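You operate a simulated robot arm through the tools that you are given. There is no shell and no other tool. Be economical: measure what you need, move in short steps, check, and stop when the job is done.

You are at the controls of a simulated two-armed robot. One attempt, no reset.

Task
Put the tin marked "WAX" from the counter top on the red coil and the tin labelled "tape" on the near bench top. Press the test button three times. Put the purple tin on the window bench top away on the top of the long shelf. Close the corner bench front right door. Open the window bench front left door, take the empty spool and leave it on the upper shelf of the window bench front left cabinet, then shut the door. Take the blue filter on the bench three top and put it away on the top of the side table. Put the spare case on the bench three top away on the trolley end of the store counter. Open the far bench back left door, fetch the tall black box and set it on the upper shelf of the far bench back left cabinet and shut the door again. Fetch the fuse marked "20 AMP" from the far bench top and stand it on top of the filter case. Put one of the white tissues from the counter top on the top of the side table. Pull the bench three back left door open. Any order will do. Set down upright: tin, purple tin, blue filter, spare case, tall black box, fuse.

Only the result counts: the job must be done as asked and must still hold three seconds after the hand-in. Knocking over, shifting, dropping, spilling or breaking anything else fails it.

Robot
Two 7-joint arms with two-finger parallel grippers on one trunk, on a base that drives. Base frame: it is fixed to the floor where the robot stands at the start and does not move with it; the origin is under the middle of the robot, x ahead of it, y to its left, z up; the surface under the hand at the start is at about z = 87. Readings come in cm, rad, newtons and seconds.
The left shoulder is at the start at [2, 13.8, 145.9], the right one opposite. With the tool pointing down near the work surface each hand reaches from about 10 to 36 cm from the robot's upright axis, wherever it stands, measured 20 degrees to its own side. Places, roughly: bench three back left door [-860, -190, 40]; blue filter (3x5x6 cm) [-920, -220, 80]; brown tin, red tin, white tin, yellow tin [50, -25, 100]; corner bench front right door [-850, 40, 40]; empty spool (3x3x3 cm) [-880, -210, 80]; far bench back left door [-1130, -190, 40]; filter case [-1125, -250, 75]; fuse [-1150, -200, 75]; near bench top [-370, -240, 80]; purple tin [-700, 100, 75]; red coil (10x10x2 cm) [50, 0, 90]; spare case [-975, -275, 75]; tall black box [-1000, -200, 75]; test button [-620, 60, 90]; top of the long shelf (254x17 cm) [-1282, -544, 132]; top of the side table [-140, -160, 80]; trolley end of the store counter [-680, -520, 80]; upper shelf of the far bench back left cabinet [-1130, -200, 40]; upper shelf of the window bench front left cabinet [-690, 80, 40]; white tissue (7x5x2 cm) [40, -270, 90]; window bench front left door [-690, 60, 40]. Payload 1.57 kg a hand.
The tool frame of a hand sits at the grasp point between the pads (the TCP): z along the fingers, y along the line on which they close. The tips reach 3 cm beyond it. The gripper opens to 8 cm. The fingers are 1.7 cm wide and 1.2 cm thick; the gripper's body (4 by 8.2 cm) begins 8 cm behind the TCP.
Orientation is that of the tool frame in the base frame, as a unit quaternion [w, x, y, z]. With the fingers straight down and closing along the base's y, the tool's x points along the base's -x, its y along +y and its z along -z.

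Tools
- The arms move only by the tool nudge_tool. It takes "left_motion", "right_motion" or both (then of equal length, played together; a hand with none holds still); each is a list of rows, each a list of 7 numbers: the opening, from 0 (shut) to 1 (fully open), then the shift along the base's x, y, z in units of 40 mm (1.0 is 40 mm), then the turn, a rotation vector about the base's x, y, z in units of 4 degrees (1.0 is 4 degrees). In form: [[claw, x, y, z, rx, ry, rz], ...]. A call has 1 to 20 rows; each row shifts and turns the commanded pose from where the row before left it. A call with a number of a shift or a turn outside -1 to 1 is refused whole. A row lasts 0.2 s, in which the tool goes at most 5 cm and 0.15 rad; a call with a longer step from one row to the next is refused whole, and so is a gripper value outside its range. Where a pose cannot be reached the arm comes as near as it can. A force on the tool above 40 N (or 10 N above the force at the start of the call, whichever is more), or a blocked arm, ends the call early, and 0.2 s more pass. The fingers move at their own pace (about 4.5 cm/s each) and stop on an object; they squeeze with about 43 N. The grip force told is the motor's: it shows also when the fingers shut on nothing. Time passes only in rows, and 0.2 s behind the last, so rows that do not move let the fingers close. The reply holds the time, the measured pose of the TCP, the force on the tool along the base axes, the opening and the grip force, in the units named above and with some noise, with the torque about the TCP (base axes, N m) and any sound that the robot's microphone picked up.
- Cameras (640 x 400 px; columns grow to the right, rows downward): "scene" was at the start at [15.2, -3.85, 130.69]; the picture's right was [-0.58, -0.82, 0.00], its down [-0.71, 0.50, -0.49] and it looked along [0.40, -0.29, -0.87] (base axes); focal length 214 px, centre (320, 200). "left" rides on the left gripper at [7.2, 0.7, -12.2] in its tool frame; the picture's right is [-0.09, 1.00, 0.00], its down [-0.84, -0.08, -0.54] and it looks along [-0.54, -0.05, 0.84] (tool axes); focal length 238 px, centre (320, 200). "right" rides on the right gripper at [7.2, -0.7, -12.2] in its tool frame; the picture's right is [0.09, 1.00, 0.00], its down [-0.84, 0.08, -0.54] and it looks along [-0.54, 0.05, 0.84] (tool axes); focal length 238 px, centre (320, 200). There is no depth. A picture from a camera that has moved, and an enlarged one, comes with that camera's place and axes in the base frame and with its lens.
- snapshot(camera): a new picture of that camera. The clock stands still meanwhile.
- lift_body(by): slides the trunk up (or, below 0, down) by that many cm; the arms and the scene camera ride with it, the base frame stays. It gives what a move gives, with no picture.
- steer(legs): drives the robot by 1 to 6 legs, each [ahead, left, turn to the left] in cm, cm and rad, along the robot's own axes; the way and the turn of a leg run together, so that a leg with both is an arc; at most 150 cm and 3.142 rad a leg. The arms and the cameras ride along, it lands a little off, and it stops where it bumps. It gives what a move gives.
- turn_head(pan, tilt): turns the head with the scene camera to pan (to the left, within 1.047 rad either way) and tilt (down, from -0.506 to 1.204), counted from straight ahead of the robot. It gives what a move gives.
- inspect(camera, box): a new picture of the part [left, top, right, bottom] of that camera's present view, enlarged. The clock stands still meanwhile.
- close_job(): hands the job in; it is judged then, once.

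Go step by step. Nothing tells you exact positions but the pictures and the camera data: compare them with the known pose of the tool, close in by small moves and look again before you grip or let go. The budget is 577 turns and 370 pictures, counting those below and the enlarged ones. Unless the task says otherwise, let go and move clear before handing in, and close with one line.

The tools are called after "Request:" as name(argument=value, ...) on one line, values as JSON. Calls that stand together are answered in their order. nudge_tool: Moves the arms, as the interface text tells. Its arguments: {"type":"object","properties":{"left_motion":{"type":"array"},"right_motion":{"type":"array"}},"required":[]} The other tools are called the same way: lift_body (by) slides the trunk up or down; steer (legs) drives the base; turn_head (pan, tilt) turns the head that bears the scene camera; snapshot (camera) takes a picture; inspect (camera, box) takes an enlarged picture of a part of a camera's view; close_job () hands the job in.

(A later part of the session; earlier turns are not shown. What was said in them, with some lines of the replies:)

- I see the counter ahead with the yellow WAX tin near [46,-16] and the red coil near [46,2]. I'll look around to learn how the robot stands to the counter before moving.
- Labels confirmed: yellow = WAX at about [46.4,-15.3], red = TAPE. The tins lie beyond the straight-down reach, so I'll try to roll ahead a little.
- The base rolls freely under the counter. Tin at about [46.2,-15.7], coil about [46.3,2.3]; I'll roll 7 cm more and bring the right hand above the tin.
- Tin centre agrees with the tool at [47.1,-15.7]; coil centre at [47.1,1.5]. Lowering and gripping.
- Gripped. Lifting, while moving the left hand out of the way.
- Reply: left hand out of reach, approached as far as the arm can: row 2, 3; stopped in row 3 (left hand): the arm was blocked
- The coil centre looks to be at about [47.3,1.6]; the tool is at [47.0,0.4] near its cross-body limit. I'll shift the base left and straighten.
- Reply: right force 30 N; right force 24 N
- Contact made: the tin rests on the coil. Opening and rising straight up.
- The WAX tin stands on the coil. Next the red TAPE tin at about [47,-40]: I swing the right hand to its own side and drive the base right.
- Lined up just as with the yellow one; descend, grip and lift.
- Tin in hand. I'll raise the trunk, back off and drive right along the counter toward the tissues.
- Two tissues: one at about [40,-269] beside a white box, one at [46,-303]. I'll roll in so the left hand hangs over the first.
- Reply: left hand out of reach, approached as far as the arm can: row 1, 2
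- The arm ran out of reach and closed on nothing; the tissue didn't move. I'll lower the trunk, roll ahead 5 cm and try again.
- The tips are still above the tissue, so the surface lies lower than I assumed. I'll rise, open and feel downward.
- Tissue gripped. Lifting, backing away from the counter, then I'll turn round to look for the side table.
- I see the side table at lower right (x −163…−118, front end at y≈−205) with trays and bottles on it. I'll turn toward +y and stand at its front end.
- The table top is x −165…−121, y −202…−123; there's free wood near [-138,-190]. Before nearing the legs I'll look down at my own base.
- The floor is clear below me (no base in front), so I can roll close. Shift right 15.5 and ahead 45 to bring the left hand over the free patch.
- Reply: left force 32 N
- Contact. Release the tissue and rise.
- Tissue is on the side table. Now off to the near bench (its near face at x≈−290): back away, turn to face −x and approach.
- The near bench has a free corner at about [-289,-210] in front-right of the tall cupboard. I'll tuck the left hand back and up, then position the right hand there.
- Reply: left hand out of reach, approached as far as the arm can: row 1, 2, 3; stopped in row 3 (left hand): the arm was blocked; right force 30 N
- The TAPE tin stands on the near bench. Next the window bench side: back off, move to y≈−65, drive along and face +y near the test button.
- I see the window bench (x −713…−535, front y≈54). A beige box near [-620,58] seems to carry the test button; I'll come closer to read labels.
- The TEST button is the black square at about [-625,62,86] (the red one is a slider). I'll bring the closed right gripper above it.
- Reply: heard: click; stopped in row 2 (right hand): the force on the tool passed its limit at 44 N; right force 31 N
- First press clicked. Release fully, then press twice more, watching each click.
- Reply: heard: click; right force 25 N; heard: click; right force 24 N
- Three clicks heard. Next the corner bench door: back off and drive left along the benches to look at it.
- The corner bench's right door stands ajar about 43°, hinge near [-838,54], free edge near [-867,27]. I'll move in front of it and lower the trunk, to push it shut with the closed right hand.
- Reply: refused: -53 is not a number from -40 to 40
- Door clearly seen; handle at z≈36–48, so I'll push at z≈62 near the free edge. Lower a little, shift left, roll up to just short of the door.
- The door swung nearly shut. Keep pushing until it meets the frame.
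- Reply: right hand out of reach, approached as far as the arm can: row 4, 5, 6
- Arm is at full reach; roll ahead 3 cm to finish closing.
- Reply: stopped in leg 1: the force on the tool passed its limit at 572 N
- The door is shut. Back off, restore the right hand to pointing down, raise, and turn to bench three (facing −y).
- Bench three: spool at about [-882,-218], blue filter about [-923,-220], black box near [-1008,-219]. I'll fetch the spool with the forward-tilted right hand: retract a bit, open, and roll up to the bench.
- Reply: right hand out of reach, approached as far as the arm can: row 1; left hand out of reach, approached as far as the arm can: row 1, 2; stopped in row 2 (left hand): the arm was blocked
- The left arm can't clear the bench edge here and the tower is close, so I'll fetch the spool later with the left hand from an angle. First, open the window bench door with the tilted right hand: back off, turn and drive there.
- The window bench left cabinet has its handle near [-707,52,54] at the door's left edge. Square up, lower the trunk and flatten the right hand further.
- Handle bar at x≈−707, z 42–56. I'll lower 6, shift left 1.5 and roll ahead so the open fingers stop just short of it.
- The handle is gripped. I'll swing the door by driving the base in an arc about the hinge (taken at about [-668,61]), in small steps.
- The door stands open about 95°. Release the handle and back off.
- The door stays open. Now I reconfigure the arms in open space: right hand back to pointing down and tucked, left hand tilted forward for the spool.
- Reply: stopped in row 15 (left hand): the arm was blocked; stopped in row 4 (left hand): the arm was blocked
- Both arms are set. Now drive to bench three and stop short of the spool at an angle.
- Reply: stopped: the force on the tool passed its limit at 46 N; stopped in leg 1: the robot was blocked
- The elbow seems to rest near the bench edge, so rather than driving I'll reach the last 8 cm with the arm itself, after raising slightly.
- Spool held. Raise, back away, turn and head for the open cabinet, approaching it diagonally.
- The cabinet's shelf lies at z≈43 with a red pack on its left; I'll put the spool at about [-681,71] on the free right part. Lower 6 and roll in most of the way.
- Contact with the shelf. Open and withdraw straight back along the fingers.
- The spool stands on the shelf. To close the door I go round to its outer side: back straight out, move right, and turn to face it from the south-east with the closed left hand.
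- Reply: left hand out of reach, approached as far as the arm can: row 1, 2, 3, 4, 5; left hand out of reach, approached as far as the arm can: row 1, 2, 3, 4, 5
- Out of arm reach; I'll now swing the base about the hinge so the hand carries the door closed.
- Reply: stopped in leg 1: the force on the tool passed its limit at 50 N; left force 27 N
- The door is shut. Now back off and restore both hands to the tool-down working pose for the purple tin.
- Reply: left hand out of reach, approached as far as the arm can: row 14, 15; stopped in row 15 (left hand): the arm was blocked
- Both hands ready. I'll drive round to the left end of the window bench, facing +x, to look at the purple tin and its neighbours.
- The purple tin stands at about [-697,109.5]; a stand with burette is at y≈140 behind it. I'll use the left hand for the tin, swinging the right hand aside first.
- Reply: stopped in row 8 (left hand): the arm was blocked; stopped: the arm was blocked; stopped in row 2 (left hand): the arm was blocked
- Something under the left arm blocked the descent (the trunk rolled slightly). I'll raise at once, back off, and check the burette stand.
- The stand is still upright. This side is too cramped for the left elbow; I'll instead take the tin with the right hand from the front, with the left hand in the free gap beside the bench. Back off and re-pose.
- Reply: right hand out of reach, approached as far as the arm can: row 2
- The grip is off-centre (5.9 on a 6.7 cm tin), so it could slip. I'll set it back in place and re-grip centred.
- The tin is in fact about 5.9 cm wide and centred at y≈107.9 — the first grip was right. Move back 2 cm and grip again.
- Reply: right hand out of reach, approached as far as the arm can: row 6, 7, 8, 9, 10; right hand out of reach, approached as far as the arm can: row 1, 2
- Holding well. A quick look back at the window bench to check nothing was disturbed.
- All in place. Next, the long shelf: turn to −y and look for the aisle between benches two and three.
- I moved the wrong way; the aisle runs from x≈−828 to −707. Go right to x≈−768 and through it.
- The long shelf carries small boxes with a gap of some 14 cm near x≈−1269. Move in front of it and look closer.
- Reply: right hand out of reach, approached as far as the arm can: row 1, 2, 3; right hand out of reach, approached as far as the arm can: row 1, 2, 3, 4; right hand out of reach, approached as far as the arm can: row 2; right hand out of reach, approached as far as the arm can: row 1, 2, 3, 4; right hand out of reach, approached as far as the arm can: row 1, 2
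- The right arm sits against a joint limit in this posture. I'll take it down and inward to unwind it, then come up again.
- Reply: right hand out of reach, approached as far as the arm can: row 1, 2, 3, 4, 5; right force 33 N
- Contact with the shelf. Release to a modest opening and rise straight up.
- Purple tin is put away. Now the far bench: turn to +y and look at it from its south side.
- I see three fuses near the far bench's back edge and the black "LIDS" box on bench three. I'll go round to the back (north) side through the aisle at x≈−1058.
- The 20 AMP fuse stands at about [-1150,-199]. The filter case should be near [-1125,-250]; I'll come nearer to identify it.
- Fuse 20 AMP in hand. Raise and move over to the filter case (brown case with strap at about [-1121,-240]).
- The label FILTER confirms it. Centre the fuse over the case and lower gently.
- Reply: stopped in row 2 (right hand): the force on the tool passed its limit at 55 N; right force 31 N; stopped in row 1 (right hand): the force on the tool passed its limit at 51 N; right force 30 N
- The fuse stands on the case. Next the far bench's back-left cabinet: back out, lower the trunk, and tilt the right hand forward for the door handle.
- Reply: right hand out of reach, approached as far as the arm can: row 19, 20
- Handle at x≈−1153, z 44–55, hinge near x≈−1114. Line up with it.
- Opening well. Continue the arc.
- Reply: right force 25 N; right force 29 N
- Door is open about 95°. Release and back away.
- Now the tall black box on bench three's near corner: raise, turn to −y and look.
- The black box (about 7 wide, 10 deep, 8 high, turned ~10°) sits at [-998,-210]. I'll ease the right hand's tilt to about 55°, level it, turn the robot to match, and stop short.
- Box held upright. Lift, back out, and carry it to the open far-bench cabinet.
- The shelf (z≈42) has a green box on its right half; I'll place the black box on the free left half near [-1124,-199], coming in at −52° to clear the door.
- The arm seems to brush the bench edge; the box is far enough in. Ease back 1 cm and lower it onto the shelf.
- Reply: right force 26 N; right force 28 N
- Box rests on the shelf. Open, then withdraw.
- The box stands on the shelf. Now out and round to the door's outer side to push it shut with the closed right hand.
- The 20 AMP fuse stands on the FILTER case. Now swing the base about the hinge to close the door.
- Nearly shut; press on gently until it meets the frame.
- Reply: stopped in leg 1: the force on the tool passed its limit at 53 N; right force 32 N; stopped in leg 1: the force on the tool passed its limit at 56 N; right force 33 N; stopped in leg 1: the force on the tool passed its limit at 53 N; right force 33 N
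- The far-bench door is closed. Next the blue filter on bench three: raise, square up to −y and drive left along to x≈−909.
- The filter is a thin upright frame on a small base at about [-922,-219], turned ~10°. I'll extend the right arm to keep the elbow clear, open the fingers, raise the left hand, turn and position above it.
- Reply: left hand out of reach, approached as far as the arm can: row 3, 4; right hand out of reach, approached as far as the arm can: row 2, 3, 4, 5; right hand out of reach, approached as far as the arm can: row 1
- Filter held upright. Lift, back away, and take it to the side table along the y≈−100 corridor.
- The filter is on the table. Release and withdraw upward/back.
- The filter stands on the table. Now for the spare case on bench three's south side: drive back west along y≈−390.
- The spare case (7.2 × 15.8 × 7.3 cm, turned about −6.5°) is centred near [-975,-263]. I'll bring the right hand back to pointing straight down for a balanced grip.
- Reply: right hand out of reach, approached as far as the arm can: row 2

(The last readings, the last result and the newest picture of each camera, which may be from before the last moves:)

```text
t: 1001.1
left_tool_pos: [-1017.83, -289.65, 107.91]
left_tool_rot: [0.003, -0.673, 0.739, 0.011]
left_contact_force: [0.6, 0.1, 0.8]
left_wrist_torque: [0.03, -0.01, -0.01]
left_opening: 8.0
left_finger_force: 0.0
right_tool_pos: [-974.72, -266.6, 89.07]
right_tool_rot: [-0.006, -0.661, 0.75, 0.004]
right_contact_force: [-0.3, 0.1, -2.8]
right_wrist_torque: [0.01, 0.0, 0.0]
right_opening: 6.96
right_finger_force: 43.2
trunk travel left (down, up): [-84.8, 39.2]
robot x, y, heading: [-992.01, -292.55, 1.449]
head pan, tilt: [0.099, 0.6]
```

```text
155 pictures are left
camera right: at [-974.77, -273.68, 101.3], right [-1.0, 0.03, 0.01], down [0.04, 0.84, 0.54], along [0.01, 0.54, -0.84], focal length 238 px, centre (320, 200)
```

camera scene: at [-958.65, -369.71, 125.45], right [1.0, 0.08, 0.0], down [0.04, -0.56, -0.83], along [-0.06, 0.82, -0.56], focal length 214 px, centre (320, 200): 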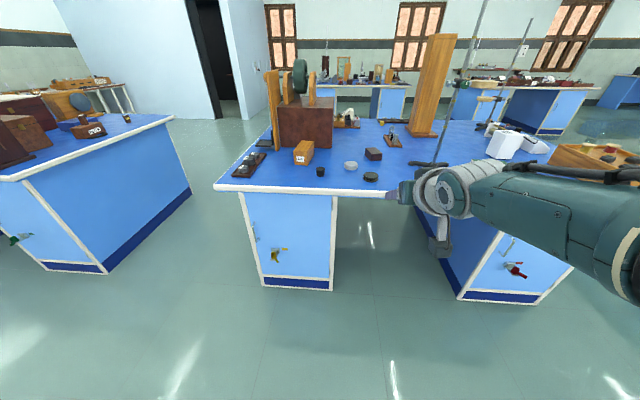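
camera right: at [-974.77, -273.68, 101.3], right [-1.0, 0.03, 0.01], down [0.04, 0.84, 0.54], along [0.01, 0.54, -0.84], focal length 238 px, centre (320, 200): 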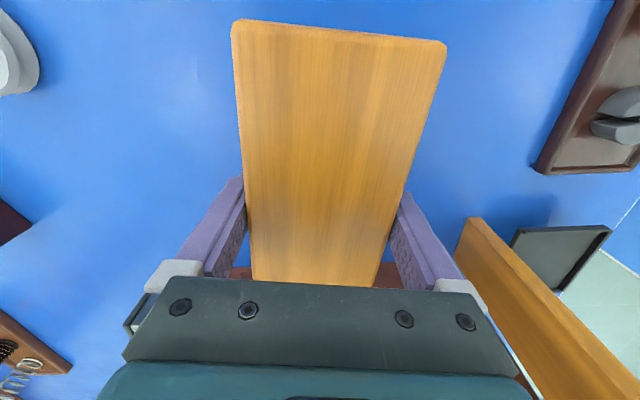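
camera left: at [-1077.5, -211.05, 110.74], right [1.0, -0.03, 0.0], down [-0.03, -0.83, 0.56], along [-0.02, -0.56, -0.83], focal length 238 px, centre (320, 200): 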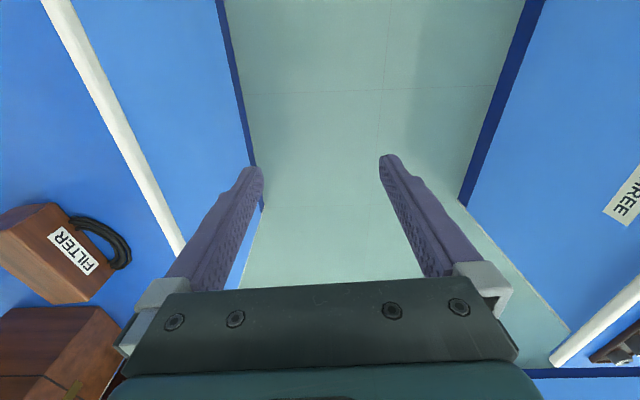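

The spare case is held level. Lift, back out and carry it to the store counter's trolley end.

Request:
lift_body(by=15)

Request:
steer(legs=[[-95, 0, 0], [0, -150, 0], [0, -150, 0], [0, -20, 0], [0, 0, -3.02]])

Request:
turn_head(pan=0, tilt=0.5)

Request:
snapshot(camera="scene")

```text
t: 1002.9
left_tool_pos: [-1017.94, -289.75, 122.92]
left_tool_rot: [0.003, -0.673, 0.74, 0.01]
left_contact_force: [-0.1, 0.6, 0.0]
left_wrist_torque: [-0.02, 0.02, -0.01]
left_opening: 7.98
left_finger_force: 0.1
right_tool_pos: [-974.63, -266.59, 104.07]
right_tool_rot: [-0.007, -0.661, 0.751, 0.003]
right_contact_force: [-0.1, -0.4, -2.9]
right_wrist_torque: [0.01, 0.0, -0.02]
right_opening: 6.97
right_finger_force: 42.9
trunk travel left (down, up): [-99.8, 24.2]
robot x, y, heading: [-992.15, -292.93, 1.445]
head pan, tilt: [0.099, 0.6]
```

```text
t: 1030.2
left_tool_pos: [-659.68, -424.26, 123.01]
left_tool_rot: [0.011, 0.7, 0.715, -0.001]
left_contact_force: [-0.1, 0.6, 0.3]
left_wrist_torque: [-0.01, -0.05, -0.02]
left_opening: 8.0
left_finger_force: 0.1
right_tool_pos: [-699.84, -452.46, 103.94]
right_tool_rot: [0.003, 0.711, 0.703, 0.007]
right_contact_force: [0.2, 0.1, -4.0]
right_wrist_torque: [-0.02, -0.01, -0.02]
right_opening: 6.99
right_finger_force: 43.0
trunk travel left (down, up): [-99.8, 24.2]
robot x, y, heading: [-685.14, -424.28, -1.581]
head pan, tilt: [0.099, 0.6]
```

```text
t: 1030.9
left_tool_pos: [-659.63, -424.36, 123.13]
left_tool_rot: [0.012, 0.7, 0.714, -0.002]
left_contact_force: [-0.9, 0.1, -0.3]
left_wrist_torque: [0.0, -0.02, -0.03]
left_opening: 8.0
left_finger_force: 0.0
right_tool_pos: [-699.71, -452.44, 104.04]
right_tool_rot: [0.003, 0.711, 0.704, 0.007]
right_contact_force: [-0.6, -0.8, -3.4]
right_wrist_torque: [0.01, 0.0, -0.01]
right_opening: 6.94
right_finger_force: 43.1
trunk travel left (down, up): [-99.8, 24.2]
robot x, y, heading: [-685.53, -424.66, -1.574]
head pan, tilt: [0.0, 0.499]
```

```text
154 pictures are left
camera scene: at [-685.81, -443.55, 151.54], right [-1.0, 0.01, 0.0], down [0.0, 0.48, -0.88], along [0.0, -0.88, -0.48], focal length 214 px, centre (320, 200)
```

scene: 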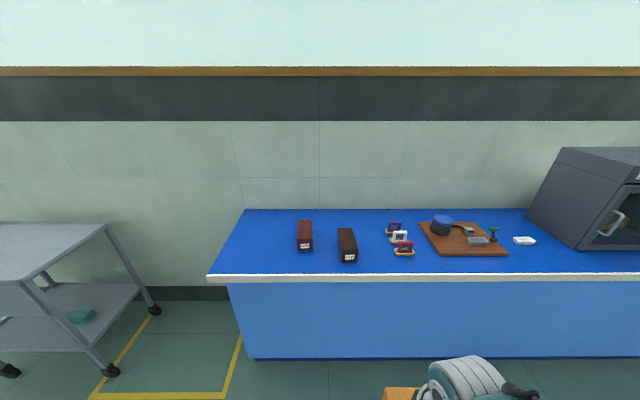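

Request:
steer(legs=[[0, 40.5, 0], [66, 0, 0]])

Request:
turn_head(pan=-0.2, tilt=0.75)

Request:
snapshot(camera="scene")

Request:
snapshot(camera="right")

```text
t: 1036.6
left_tool_pos: [-619.84, -490.63, 122.94]
left_tool_rot: [0.01, 0.699, 0.715, -0.002]
left_contact_force: [0.1, -0.2, 0.3]
left_wrist_torque: [0.0, 0.0, 0.0]
left_opening: 8.01
left_finger_force: 0.0
right_tool_pos: [-660.0, -518.64, 104.0]
right_tool_rot: [0.003, 0.71, 0.704, 0.007]
right_contact_force: [-0.7, -1.3, -2.9]
right_wrist_torque: [-0.01, 0.02, 0.0]
right_opening: 6.98
right_finger_force: 42.9
trunk travel left (down, up): [-99.8, 24.2]
robot x, y, heading: [-645.71, -490.91, -1.578]
head pan, tilt: [0.0, 0.499]
```

```text
t: 1037.4
left_tool_pos: [-619.87, -490.55, 122.98]
left_tool_rot: [0.011, 0.698, 0.716, -0.002]
left_contact_force: [0.0, -0.8, -0.4]
left_wrist_torque: [-0.02, 0.0, 0.0]
left_opening: 8.02
left_finger_force: 0.0
right_tool_pos: [-660.06, -518.65, 104.03]
right_tool_rot: [0.002, 0.71, 0.704, 0.007]
right_contact_force: [0.3, 0.2, -4.1]
right_wrist_torque: [-0.02, 0.01, -0.01]
right_opening: 6.99
right_finger_force: 43.1
trunk travel left (down, up): [-99.8, 24.2]
robot x, y, heading: [-645.93, -490.44, -1.576]
head pan, tilt: [-0.201, 0.75]
```

```text
153 pictures are left
camera scene: at [-647.65, -508.83, 149.36], right [-0.98, 0.2, 0.0], down [0.14, 0.67, -0.73], along [-0.15, -0.72, -0.68], focal length 214 px, centre (320, 200)
```

scene: 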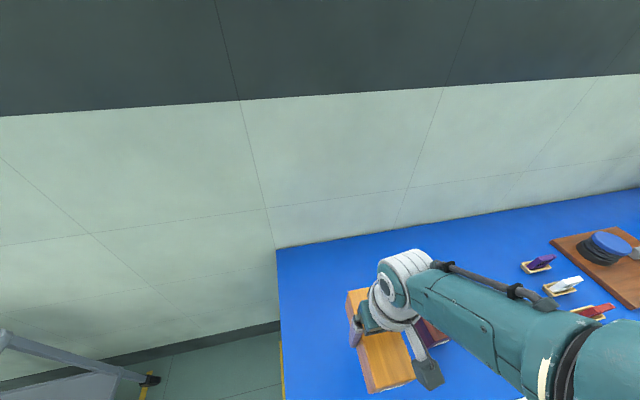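

```text
152 pictures are left
camera right: at [-660.77, -511.52, 116.29], right [1.0, 0.08, 0.01], down [0.06, -0.84, 0.54], along [0.06, -0.54, -0.84], focal length 238 px, centre (320, 200)
```

right: 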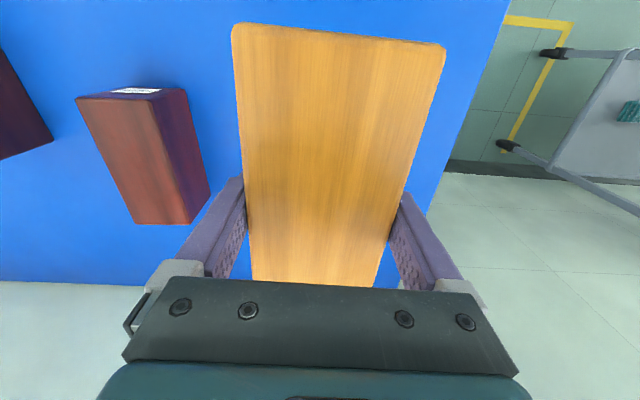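

Request:
steer(legs=[[6.5, 2, 0]])

Request:
lift_body(by=-15)

Request:
snapshot(camera="right")

```text
t: 1038.4
left_tool_pos: [-617.94, -497.06, 123.05]
left_tool_rot: [0.01, 0.699, 0.715, -0.001]
left_contact_force: [0.2, -0.8, 0.3]
left_wrist_torque: [0.0, 0.01, -0.03]
left_opening: 7.98
left_finger_force: 0.1
right_tool_pos: [-658.12, -525.04, 104.04]
right_tool_rot: [0.002, 0.71, 0.704, 0.007]
right_contact_force: [0.4, 0.5, -2.8]
right_wrist_torque: [-0.01, 0.03, -0.01]
right_opening: 7.01
right_finger_force: 43.1
trunk travel left (down, up): [-99.8, 24.2]
robot x, y, heading: [-643.86, -497.38, -1.58]
head pan, tilt: [-0.201, 0.75]
```

```text
t: 1040.2
left_tool_pos: [-617.88, -497.01, 107.97]
left_tool_rot: [0.01, 0.699, 0.715, -0.001]
left_contact_force: [0.7, 0.1, 0.1]
left_wrist_torque: [0.01, 0.01, -0.01]
left_opening: 7.99
left_finger_force: 0.0
right_tool_pos: [-658.09, -525.15, 88.99]
right_tool_rot: [0.003, 0.711, 0.703, 0.007]
right_contact_force: [2.1, 2.3, 10.5]
right_wrist_torque: [0.66, 0.44, -0.08]
right_opening: 6.95
right_finger_force: 43.0
trunk travel left (down, up): [-84.8, 39.2]
robot x, y, heading: [-644.16, -497.79, -1.574]
head pan, tilt: [-0.201, 0.75]
```

```text
151 pictures are left
camera right: at [-658.79, -517.98, 101.34], right [1.0, 0.08, 0.01], down [0.06, -0.84, 0.54], along [0.06, -0.53, -0.84], focal length 238 px, centre (320, 200)
```

right: 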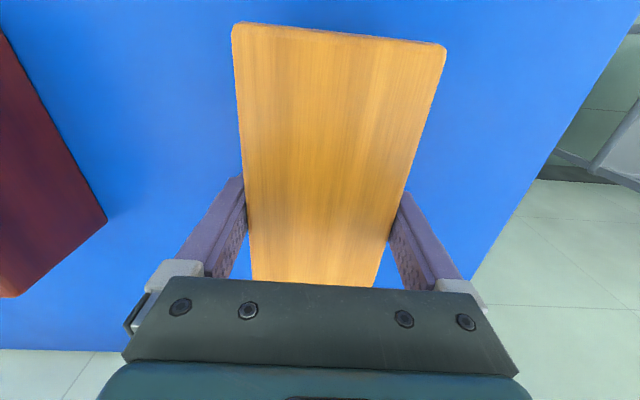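

The case already rests on the counter. Release and rise.

Request:
nudge_tool(right_motion=[[0, 0, 0, -0.02, 0, 0, 0], [1, 0, 0, 0, 0, 0, 0], [1, 0, 0, 0, 0, 0, 0], [1, 0, 0, 0, 0, 0, 0], [1, 0, 0, 0, 0, 0, 0]])

Request:
lift_body(by=14)

Request:
snapshot(camera="right")

```text
t: 1041.3
left_tool_pos: [-617.84, -497.05, 108.09]
left_tool_rot: [0.011, 0.699, 0.715, -0.002]
left_contact_force: [0.0, 0.2, -0.1]
left_wrist_torque: [0.02, 0.0, -0.02]
left_opening: 7.99
left_finger_force: 0.0
right_tool_pos: [-658.02, -525.2, 88.95]
right_tool_rot: [0.003, 0.71, 0.704, 0.008]
right_contact_force: [0.2, 0.4, 0.6]
right_wrist_torque: [-0.02, 0.01, 0.02]
right_opening: 8.02
right_finger_force: 0.1
trunk travel left (down, up): [-84.8, 39.2]
robot x, y, heading: [-643.85, -497.36, -1.578]
head pan, tilt: [-0.201, 0.75]
```

```text
t: 1043.0
left_tool_pos: [-617.83, -497.09, 122.04]
left_tool_rot: [0.01, 0.699, 0.715, -0.001]
left_contact_force: [-0.2, -0.2, 0.6]
left_wrist_torque: [-0.01, 0.02, 0.0]
left_opening: 7.99
left_finger_force: 0.1
right_tool_pos: [-657.96, -525.17, 102.92]
right_tool_rot: [0.002, 0.71, 0.704, 0.007]
right_contact_force: [1.0, -0.9, 0.1]
right_wrist_torque: [-0.04, 0.01, -0.01]
right_opening: 7.99
right_finger_force: 0.1
trunk travel left (down, up): [-98.8, 25.2]
robot x, y, heading: [-643.73, -496.97, -1.577]
head pan, tilt: [-0.201, 0.75]
```

```text
150 pictures are left
camera right: at [-658.8, -517.97, 115.22], right [1.0, 0.08, 0.01], down [0.06, -0.84, 0.54], along [0.06, -0.53, -0.84], focal length 238 px, centre (320, 200)
```

right: 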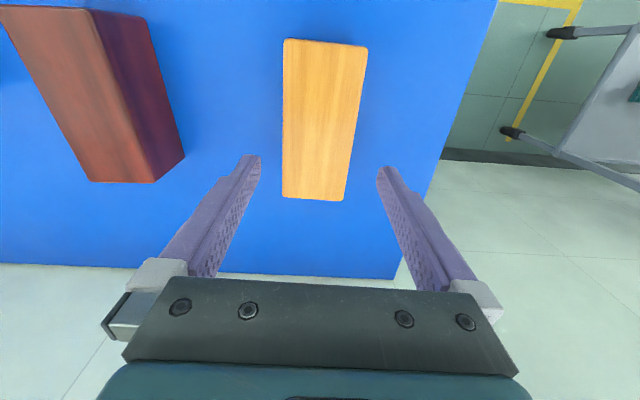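

The spare case is in place. Last, the bench three door: drive back north through the aisle, keeping heading −y.

Request:
steer(legs=[[-100, 0, 0], [0, -125, 0], [-150, 0, 0], [-150, 0, 0], [0, -90, 0]])

Request:
lift_body(by=-40)

Request:
lift_body(by=-10)

Request:
nudge_tool(right_motion=[[0.8, 0, -0.3, 0, -1, 0, 0], [0.8, 0, -0.3, 0, -1, 0, 0], [0.8, 0, -0.3, 0, -1, 0, 0], [0.8, 0, -0.3, 0, -1, 0, 0], [0.8, 0, -0.3, 0, -1, 0, 0], [0.8, 0, -0.3, 0, -1, 0, 0], [0.8, 0, -0.3, 0, -1, 0, 0], [0.8, 0, -0.3, 0, -1, 0, 0], [0.8, 0, -0.3, 0, -1, 0, 0], [0.8, 0, -0.3, 0, -1, 0, 0], [0.8, 0, -0.3, 0, -1, 0, 0], [0.8, 0, -0.3, 0, -1, 0, 0], [0.8, 0, -0.3, 0, -1, 0, 0], [0.8, 0, -0.3, 0, -1, 0, 0], [0.8, 0, -0.3, 0, -1, 0, 0], [0.8, 0, -0.3, 0, -1, 0, 0], [0.8, 0, -0.3, 0, -1, 0, 0], [0.8, 0, -0.3, 0, -1, 0, 0]])

Request:
turn_head(pan=0, tilt=0.5)

Request:
snapshot(camera="scene")

Request:
snapshot(camera="right")

```text
t: 1072.6
left_tool_pos: [-833.3, -94.94, 121.97]
left_tool_rot: [0.01, 0.697, 0.717, -0.002]
left_contact_force: [0.8, 0.0, -0.5]
left_wrist_torque: [-0.01, -0.02, 0.01]
left_opening: 8.0
left_finger_force: 0.0
right_tool_pos: [-873.26, -123.26, 102.98]
right_tool_rot: [0.002, 0.71, 0.705, 0.007]
right_contact_force: [-0.5, 0.5, 0.7]
right_wrist_torque: [0.04, 0.02, -0.01]
right_opening: 7.98
right_finger_force: 0.0
trunk travel left (down, up): [-98.8, 25.2]
robot x, y, heading: [-859.08, -95.29, -1.571]
head pan, tilt: [-0.201, 0.75]
```

```text
t: 1076.4
left_tool_pos: [-833.29, -94.89, 82.17]
left_tool_rot: [0.01, 0.698, 0.716, -0.001]
left_contact_force: [0.7, 0.2, -0.9]
left_wrist_torque: [0.0, 0.02, 0.01]
left_opening: 7.99
left_finger_force: 0.0
right_tool_pos: [-873.25, -123.27, 62.98]
right_tool_rot: [0.002, 0.709, 0.705, 0.007]
right_contact_force: [0.3, 0.1, 0.0]
right_wrist_torque: [-0.01, 0.0, -0.01]
right_opening: 7.99
right_finger_force: 0.0
trunk travel left (down, up): [-58.8, 65.2]
robot x, y, heading: [-858.96, -95.55, -1.573]
head pan, tilt: [-0.201, 0.75]
```

```text
t: 1077.8
left_tool_pos: [-833.29, -94.97, 71.99]
left_tool_rot: [0.01, 0.698, 0.716, -0.002]
left_contact_force: [0.3, 0.0, 0.2]
left_wrist_torque: [0.0, -0.03, 0.04]
left_opening: 7.99
left_finger_force: 0.0
right_tool_pos: [-873.23, -123.22, 52.91]
right_tool_rot: [0.002, 0.709, 0.705, 0.008]
right_contact_force: [0.6, -0.5, 0.1]
right_wrist_torque: [-0.03, 0.01, -0.02]
right_opening: 8.0
right_finger_force: 0.1
trunk travel left (down, up): [-48.8, 75.2]
robot x, y, heading: [-858.85, -95.03, -1.57]
head pan, tilt: [-0.201, 0.75]
```

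```text
t: 1081.6
left_tool_pos: [-833.23, -95.04, 71.94]
left_tool_rot: [0.01, 0.697, 0.717, -0.001]
left_contact_force: [-0.1, 0.1, 0.5]
left_wrist_torque: [0.01, 0.02, -0.02]
left_opening: 7.97
left_finger_force: 0.1
right_tool_pos: [-876.15, -147.89, 70.15]
right_tool_rot: [0.391, 0.588, 0.581, -0.405]
right_contact_force: [-0.5, 0.2, 1.1]
right_wrist_torque: [0.03, 0.03, -0.01]
right_opening: 6.41
right_finger_force: 0.0
right hand out of reach, approached as far as the arm can: row 6, 7, 8, 9, 10, 11, 12, 13, 14, 15, 16, 17, 18
trunk travel left (down, up): [-48.8, 75.2]
robot x, y, heading: [-858.87, -95.12, -1.575]
head pan, tilt: [-0.201, 0.75]
```

```text
t: 1082.3
left_tool_pos: [-833.21, -94.87, 71.94]
left_tool_rot: [0.01, 0.698, 0.716, -0.002]
left_contact_force: [-0.2, 0.6, -0.9]
left_wrist_torque: [0.05, 0.0, -0.02]
left_opening: 8.0
left_finger_force: 0.0
right_tool_pos: [-876.06, -148.06, 70.09]
right_tool_rot: [0.39, 0.589, 0.581, -0.405]
right_contact_force: [-0.4, 0.1, -0.1]
right_wrist_torque: [0.02, -0.02, -0.01]
right_opening: 6.41
right_finger_force: 0.1
trunk travel left (down, up): [-48.8, 75.2]
robot x, y, heading: [-859.28, -94.81, -1.569]
head pan, tilt: [0.0, 0.499]
```

```text
149 pictures are left
camera scene: at [-859.34, -114.28, 100.54], right [-1.0, 0.0, 0.0], down [0.0, 0.48, -0.88], along [0.0, -0.88, -0.48], focal length 214 px, centre (320, 200)
```

scene: 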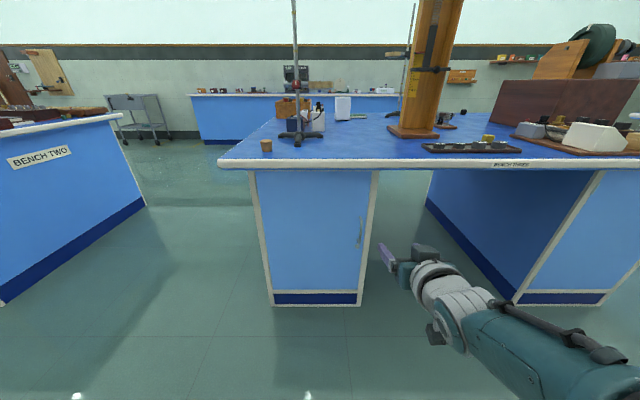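

```text
148 pictures are left
camera right: at [-876.51, -133.97, 68.02], right [1.0, 0.01, -0.1], down [0.09, 0.19, 0.98], along [0.03, -0.98, 0.19], focal length 238 px, centre (320, 200)
```

right: 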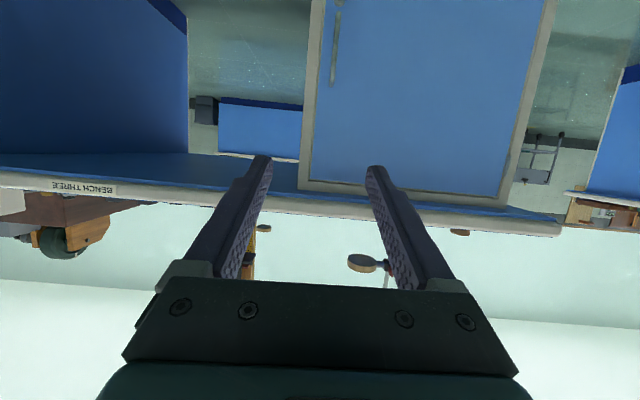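

Handle at x≈−875, z 44–54. Lower and line up.

Request:
lift_body(by=-19)

Request:
steer(legs=[[25.5, 0.8, 0]])

Request:
snapshot(camera="right")

```text
t: 1084.4
left_tool_pos: [-833.22, -94.96, 53.05]
left_tool_rot: [0.009, 0.698, 0.716, -0.001]
left_contact_force: [0.2, -0.6, 0.5]
left_wrist_torque: [-0.01, 0.0, 0.0]
left_opening: 8.01
left_finger_force: 0.0
right_tool_pos: [-876.08, -148.08, 51.27]
right_tool_rot: [0.39, 0.589, 0.581, -0.404]
right_contact_force: [0.0, 0.0, -0.5]
right_wrist_torque: [-0.01, -0.02, -0.04]
right_opening: 6.39
right_finger_force: 0.0
trunk travel left (down, up): [-29.8, 94.2]
robot x, y, heading: [-859.42, -94.88, -1.571]
head pan, tilt: [0.0, 0.499]
```

```text
t: 1086.3
left_tool_pos: [-832.5, -120.27, 52.94]
left_tool_rot: [0.01, 0.697, 0.717, -0.001]
left_contact_force: [-0.1, 0.3, -0.1]
left_wrist_torque: [0.03, -0.02, -0.03]
left_opening: 8.0
left_finger_force: 0.0
right_tool_pos: [-875.23, -173.41, 51.13]
right_tool_rot: [0.39, 0.588, 0.581, -0.405]
right_contact_force: [0.1, -0.2, -0.1]
right_wrist_torque: [-0.04, 0.01, 0.0]
right_opening: 6.36
right_finger_force: 0.1
trunk travel left (down, up): [-29.8, 94.2]
robot x, y, heading: [-858.2, -120.25, -1.573]
head pan, tilt: [0.0, 0.499]
```

```text
147 pictures are left
camera right: at [-875.65, -159.41, 49.01], right [1.0, 0.01, -0.1], down [0.09, 0.19, 0.98], along [0.03, -0.98, 0.19], focal length 238 px, centre (320, 200)
```

right: 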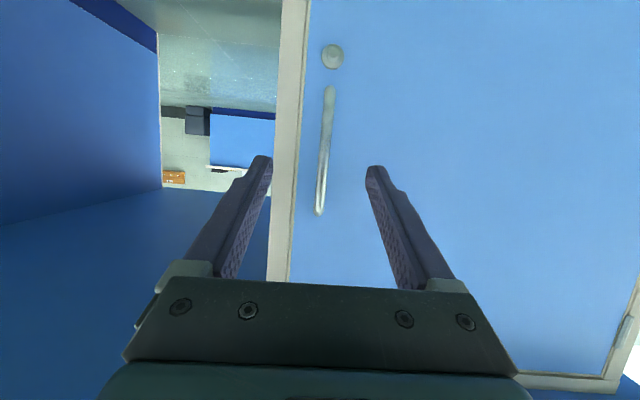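

Same view as before; advance 6.5 cm and grip.

Request:
steer(legs=[[6.5, 0, 0]])

Request:
nudge_tool(right_motion=[[0.3, 0, 0, 0, 0, 0, 0], [0, 0, 0, 0, 0, 0, 0], [0, 0, 0, 0, 0, 0, 0], [0, 0, 0, 0, 0, 0, 0], [0, 0, 0, 0, 0, 0, 0]])

Request:
snapshot(camera="right")

```text
t: 1087.2
left_tool_pos: [-832.44, -126.75, 53.07]
left_tool_rot: [0.011, 0.697, 0.717, -0.001]
left_contact_force: [0.3, -0.6, 0.0]
left_wrist_torque: [0.03, 0.0, 0.0]
left_opening: 7.99
left_finger_force: 0.1
right_tool_pos: [-875.16, -179.86, 50.99]
right_tool_rot: [0.39, 0.588, 0.582, -0.404]
right_contact_force: [0.0, -0.1, 0.4]
right_wrist_torque: [0.04, 0.02, 0.0]
right_opening: 6.4
right_finger_force: 0.0
trunk travel left (down, up): [-29.8, 94.2]
robot x, y, heading: [-858.48, -127.08, -1.57]
head pan, tilt: [0.0, 0.499]
```

```text
t: 1088.5
left_tool_pos: [-832.23, -126.67, 53.08]
left_tool_rot: [0.011, 0.697, 0.717, 0.0]
left_contact_force: [-0.1, 0.2, 0.1]
left_wrist_torque: [0.01, -0.02, -0.01]
left_opening: 8.01
left_finger_force: 0.0
right_tool_pos: [-874.92, -179.9, 51.08]
right_tool_rot: [0.391, 0.589, 0.581, -0.403]
right_contact_force: [4.3, 0.6, 2.3]
right_wrist_torque: [-0.03, -0.38, 0.08]
right_opening: 0.98
right_finger_force: 28.1
trunk travel left (down, up): [-29.8, 94.2]
robot x, y, heading: [-858.37, -126.99, -1.564]
head pan, tilt: [0.0, 0.499]
```

```text
146 pictures are left
camera right: at [-875.35, -165.83, 48.98], right [1.0, 0.02, -0.09], down [0.09, 0.19, 0.98], along [0.03, -0.98, 0.19], focal length 238 px, centre (320, 200)
```

right: 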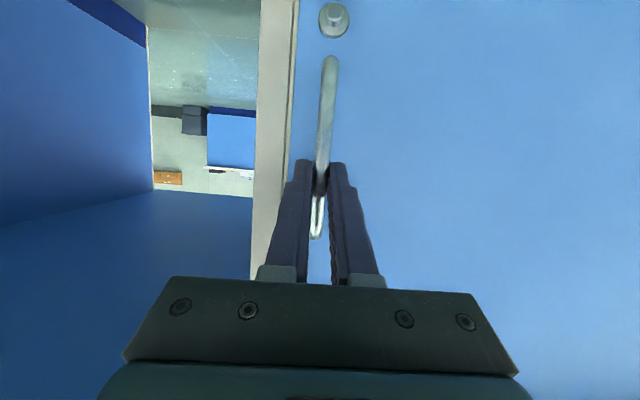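

Request:
steer(legs=[[-3.3, 9, -0.15], [-3.3, 9, -0.15], [-3.3, 9, -0.15]])

Request:
steer(legs=[[-3.3, 9, -0.15], [-3.3, 9, -0.15], [-3.3, 9, -0.15], [-3.3, 9, -0.15]])

Request:
snapshot(camera="scene")

```text
t: 1091.0
left_tool_pos: [-807.28, -134.18, 52.88]
left_tool_rot: [0.007, 0.84, 0.543, -0.005]
left_contact_force: [-0.1, 0.5, -0.5]
left_wrist_torque: [0.02, -0.02, 0.0]
left_opening: 7.98
left_finger_force: 0.0
right_tool_pos: [-868.83, -163.21, 51.15]
right_tool_rot: [0.288, 0.704, 0.435, -0.482]
right_contact_force: [-13.3, 7.4, -0.3]
right_wrist_torque: [-0.03, -0.48, -0.3]
right_opening: 1.0
right_finger_force: 27.7
trunk travel left (down, up): [-29.8, 94.2]
robot x, y, heading: [-830.18, -123.41, -2.013]
head pan, tilt: [0.0, 0.499]
```

```text
t: 1094.3
left_tool_pos: [-782.71, -159.11, 52.76]
left_tool_rot: [0.004, 0.963, 0.271, -0.006]
left_contact_force: [0.2, 0.4, -0.1]
left_wrist_torque: [0.0, -0.03, 0.01]
left_opening: 7.98
left_finger_force: 0.1
right_tool_pos: [-850.17, -147.97, 51.09]
right_tool_rot: [0.128, 0.801, 0.21, -0.546]
right_contact_force: [-12.8, 27.9, -1.7]
right_wrist_torque: [-0.29, -0.28, -0.47]
right_opening: 1.02
right_finger_force: 27.9
trunk travel left (down, up): [-29.8, 94.2]
robot x, y, heading: [-795.56, -138.16, -2.619]
head pan, tilt: [0.0, 0.499]
```

```text
145 pictures are left
camera scene: at [-812.47, -146.6, 81.53], right [-0.5, 0.87, 0.01], down [0.41, 0.25, -0.88], along [-0.76, -0.43, -0.48], focal length 214 px, centre (320, 200)
```

scene: 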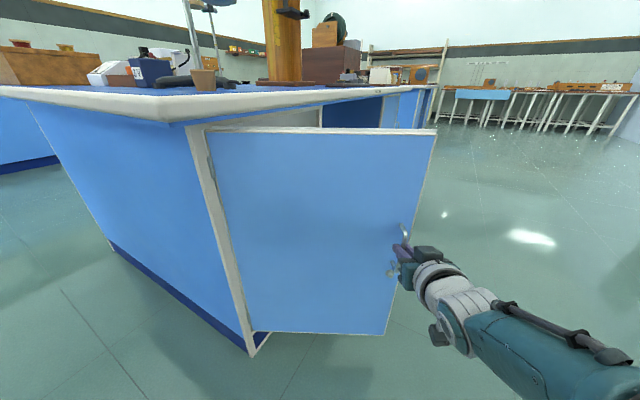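

Request:
steer(legs=[[-3.3, 8.2, -0.15], [-3.3, 9, -0.15], [-3.3, 9, -0.15]])

Request:
nudge_tool(right_motion=[[0.8, 0, 0, 0, 0, 0, 0], [0.8, 0, 0, 0, 0, 0, 0], [0.8, 0, 0, 0, 0, 0, 0], [0.8, 0, 0, 0, 0, 0, 0], [0.8, 0, 0, 0, 0, 0, 0]])

Request:
steer(legs=[[-15, 0, 0], [0, -70, 0]])

Request:
turn_head(pan=0.7, tilt=0.4)

Request:
snapshot(camera="scene")

```text
t: 1096.9
left_tool_pos: [-776.27, -185.04, 52.83]
left_tool_rot: [0.003, 0.999, 0.049, -0.008]
left_contact_force: [-0.7, 0.5, -0.5]
left_wrist_torque: [0.03, 0.01, 0.03]
left_opening: 8.0
left_finger_force: 0.0
right_tool_pos: [-832.41, -145.49, 51.11]
right_tool_rot: [0.002, 0.827, 0.024, -0.562]
right_contact_force: [0.0, 20.4, 4.0]
right_wrist_torque: [-0.38, -0.06, -0.36]
right_opening: 1.04
right_finger_force: 28.8
trunk travel left (down, up): [-29.8, 94.2]
robot x, y, heading: [-778.27, -159.46, -3.074]
head pan, tilt: [0.0, 0.499]
```

```text
t: 1098.1
left_tool_pos: [-776.31, -185.84, 53.07]
left_tool_rot: [0.007, 0.999, 0.05, -0.008]
left_contact_force: [-0.6, 0.6, 0.1]
left_wrist_torque: [0.01, 0.01, -0.01]
left_opening: 8.02
left_finger_force: 0.1
right_tool_pos: [-832.45, -146.3, 51.09]
right_tool_rot: [0.004, 0.827, 0.023, -0.561]
right_contact_force: [-0.2, 0.4, -0.4]
right_wrist_torque: [0.0, -0.02, -0.02]
right_opening: 6.37
right_finger_force: 0.1
trunk travel left (down, up): [-29.8, 94.2]
robot x, y, heading: [-778.24, -159.68, -3.075]
head pan, tilt: [0.0, 0.499]
```

```text
t: 1102.9
left_tool_pos: [-766.54, -115.01, 52.97]
left_tool_rot: [0.006, 0.999, 0.05, -0.007]
left_contact_force: [0.2, 0.5, -0.4]
left_wrist_torque: [-0.01, 0.01, 0.02]
left_opening: 8.01
left_finger_force: 0.1
right_tool_pos: [-822.69, -75.5, 51.12]
right_tool_rot: [0.005, 0.827, 0.023, -0.561]
right_contact_force: [0.3, 0.4, -0.3]
right_wrist_torque: [0.0, -0.01, -0.03]
right_opening: 6.42
right_finger_force: 0.1
trunk travel left (down, up): [-29.8, 94.2]
robot x, y, heading: [-768.37, -88.76, -3.068]
head pan, tilt: [0.0, 0.499]
```

```text
t: 1104.0
left_tool_pos: [-766.54, -114.96, 52.95]
left_tool_rot: [0.006, 0.999, 0.051, -0.008]
left_contact_force: [0.1, -0.9, 0.7]
left_wrist_torque: [0.01, 0.01, -0.01]
left_opening: 7.98
left_finger_force: 0.0
right_tool_pos: [-822.58, -75.42, 50.99]
right_tool_rot: [0.005, 0.828, 0.023, -0.561]
right_contact_force: [-0.6, 0.1, -0.4]
right_wrist_torque: [0.02, -0.01, 0.01]
right_opening: 6.38
right_finger_force: 0.0
trunk travel left (down, up): [-29.8, 94.2]
robot x, y, heading: [-768.64, -88.88, -3.07]
head pan, tilt: [0.7, 0.4]
```

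```text
144 pictures are left
camera scene: at [-785.47, -96.38, 82.46], right [-0.7, 0.72, 0.0], down [0.28, 0.27, -0.92], along [-0.66, -0.64, -0.39], focal length 214 px, centre (320, 200)
```

scene: 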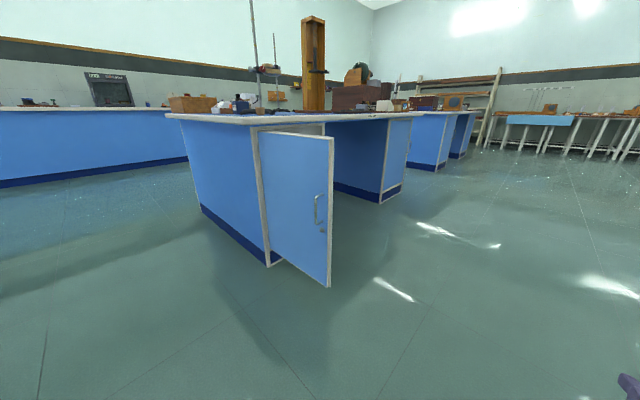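

The bench three door is open. A final look at the window and corner bench doors.

Request:
steer(legs=[[0, 0, -1.64]])

Request:
turn_head(pan=0, tilt=0.2)

Request:
snapshot(camera="scene")

```text
t: 1108.4
left_tool_pos: [-794.63, -89.56, 52.91]
left_tool_rot: [-0.001, 0.719, -0.695, -0.01]
left_contact_force: [0.3, 0.8, 0.6]
left_wrist_torque: [-0.01, 0.01, 0.01]
left_opening: 7.97
left_finger_force: 0.0
right_tool_pos: [-751.29, -36.26, 51.05]
right_tool_rot: [0.407, -0.582, 0.589, 0.387]
right_contact_force: [-0.1, 0.4, -0.1]
right_wrist_torque: [0.0, 0.01, -0.05]
right_opening: 6.42
right_finger_force: 0.1
trunk travel left (down, up): [-29.8, 94.2]
robot x, y, heading: [-768.85, -89.13, 1.578]
head pan, tilt: [0.7, 0.4]
```

```text
t: 1109.4
left_tool_pos: [-794.61, -89.43, 52.95]
left_tool_rot: [-0.001, 0.718, -0.696, -0.01]
left_contact_force: [0.2, -0.5, 0.0]
left_wrist_torque: [-0.01, -0.01, 0.01]
left_opening: 8.0
left_finger_force: 0.1
right_tool_pos: [-751.26, -36.3, 51.0]
right_tool_rot: [0.407, -0.582, 0.588, 0.387]
right_contact_force: [-0.6, 0.5, 0.1]
right_wrist_torque: [0.0, 0.0, 0.01]
right_opening: 6.39
right_finger_force: 0.0
trunk travel left (down, up): [-29.8, 94.2]
robot x, y, heading: [-768.78, -88.98, 1.575]
head pan, tilt: [0.0, 0.201]
```

```text
143 pictures are left
camera scene: at [-768.96, -69.9, 84.32], right [1.0, 0.01, 0.0], down [0.0, -0.2, -0.98], along [-0.01, 0.98, -0.2], focal length 214 px, centre (320, 200)
```

scene: 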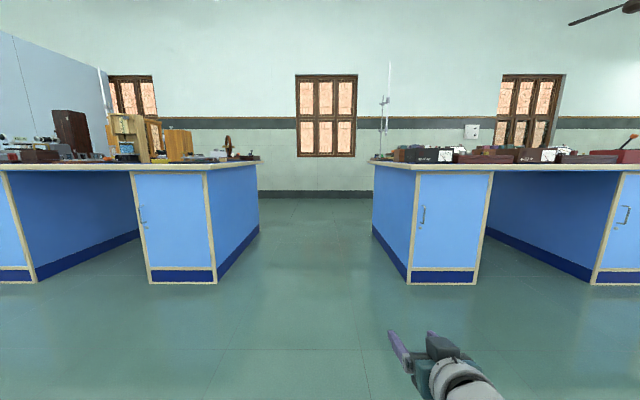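

Both doors are shut, both hands are free and clear, and every item has been put where you asked. I'm handing the job in now.

Request:
close_job()

```text
The job is handed in.
```

I did every part of the task and handed the job in; I don't have the verdict. When I last looked at each item it was upright where you asked, and the doors were open or shut as you wanted.
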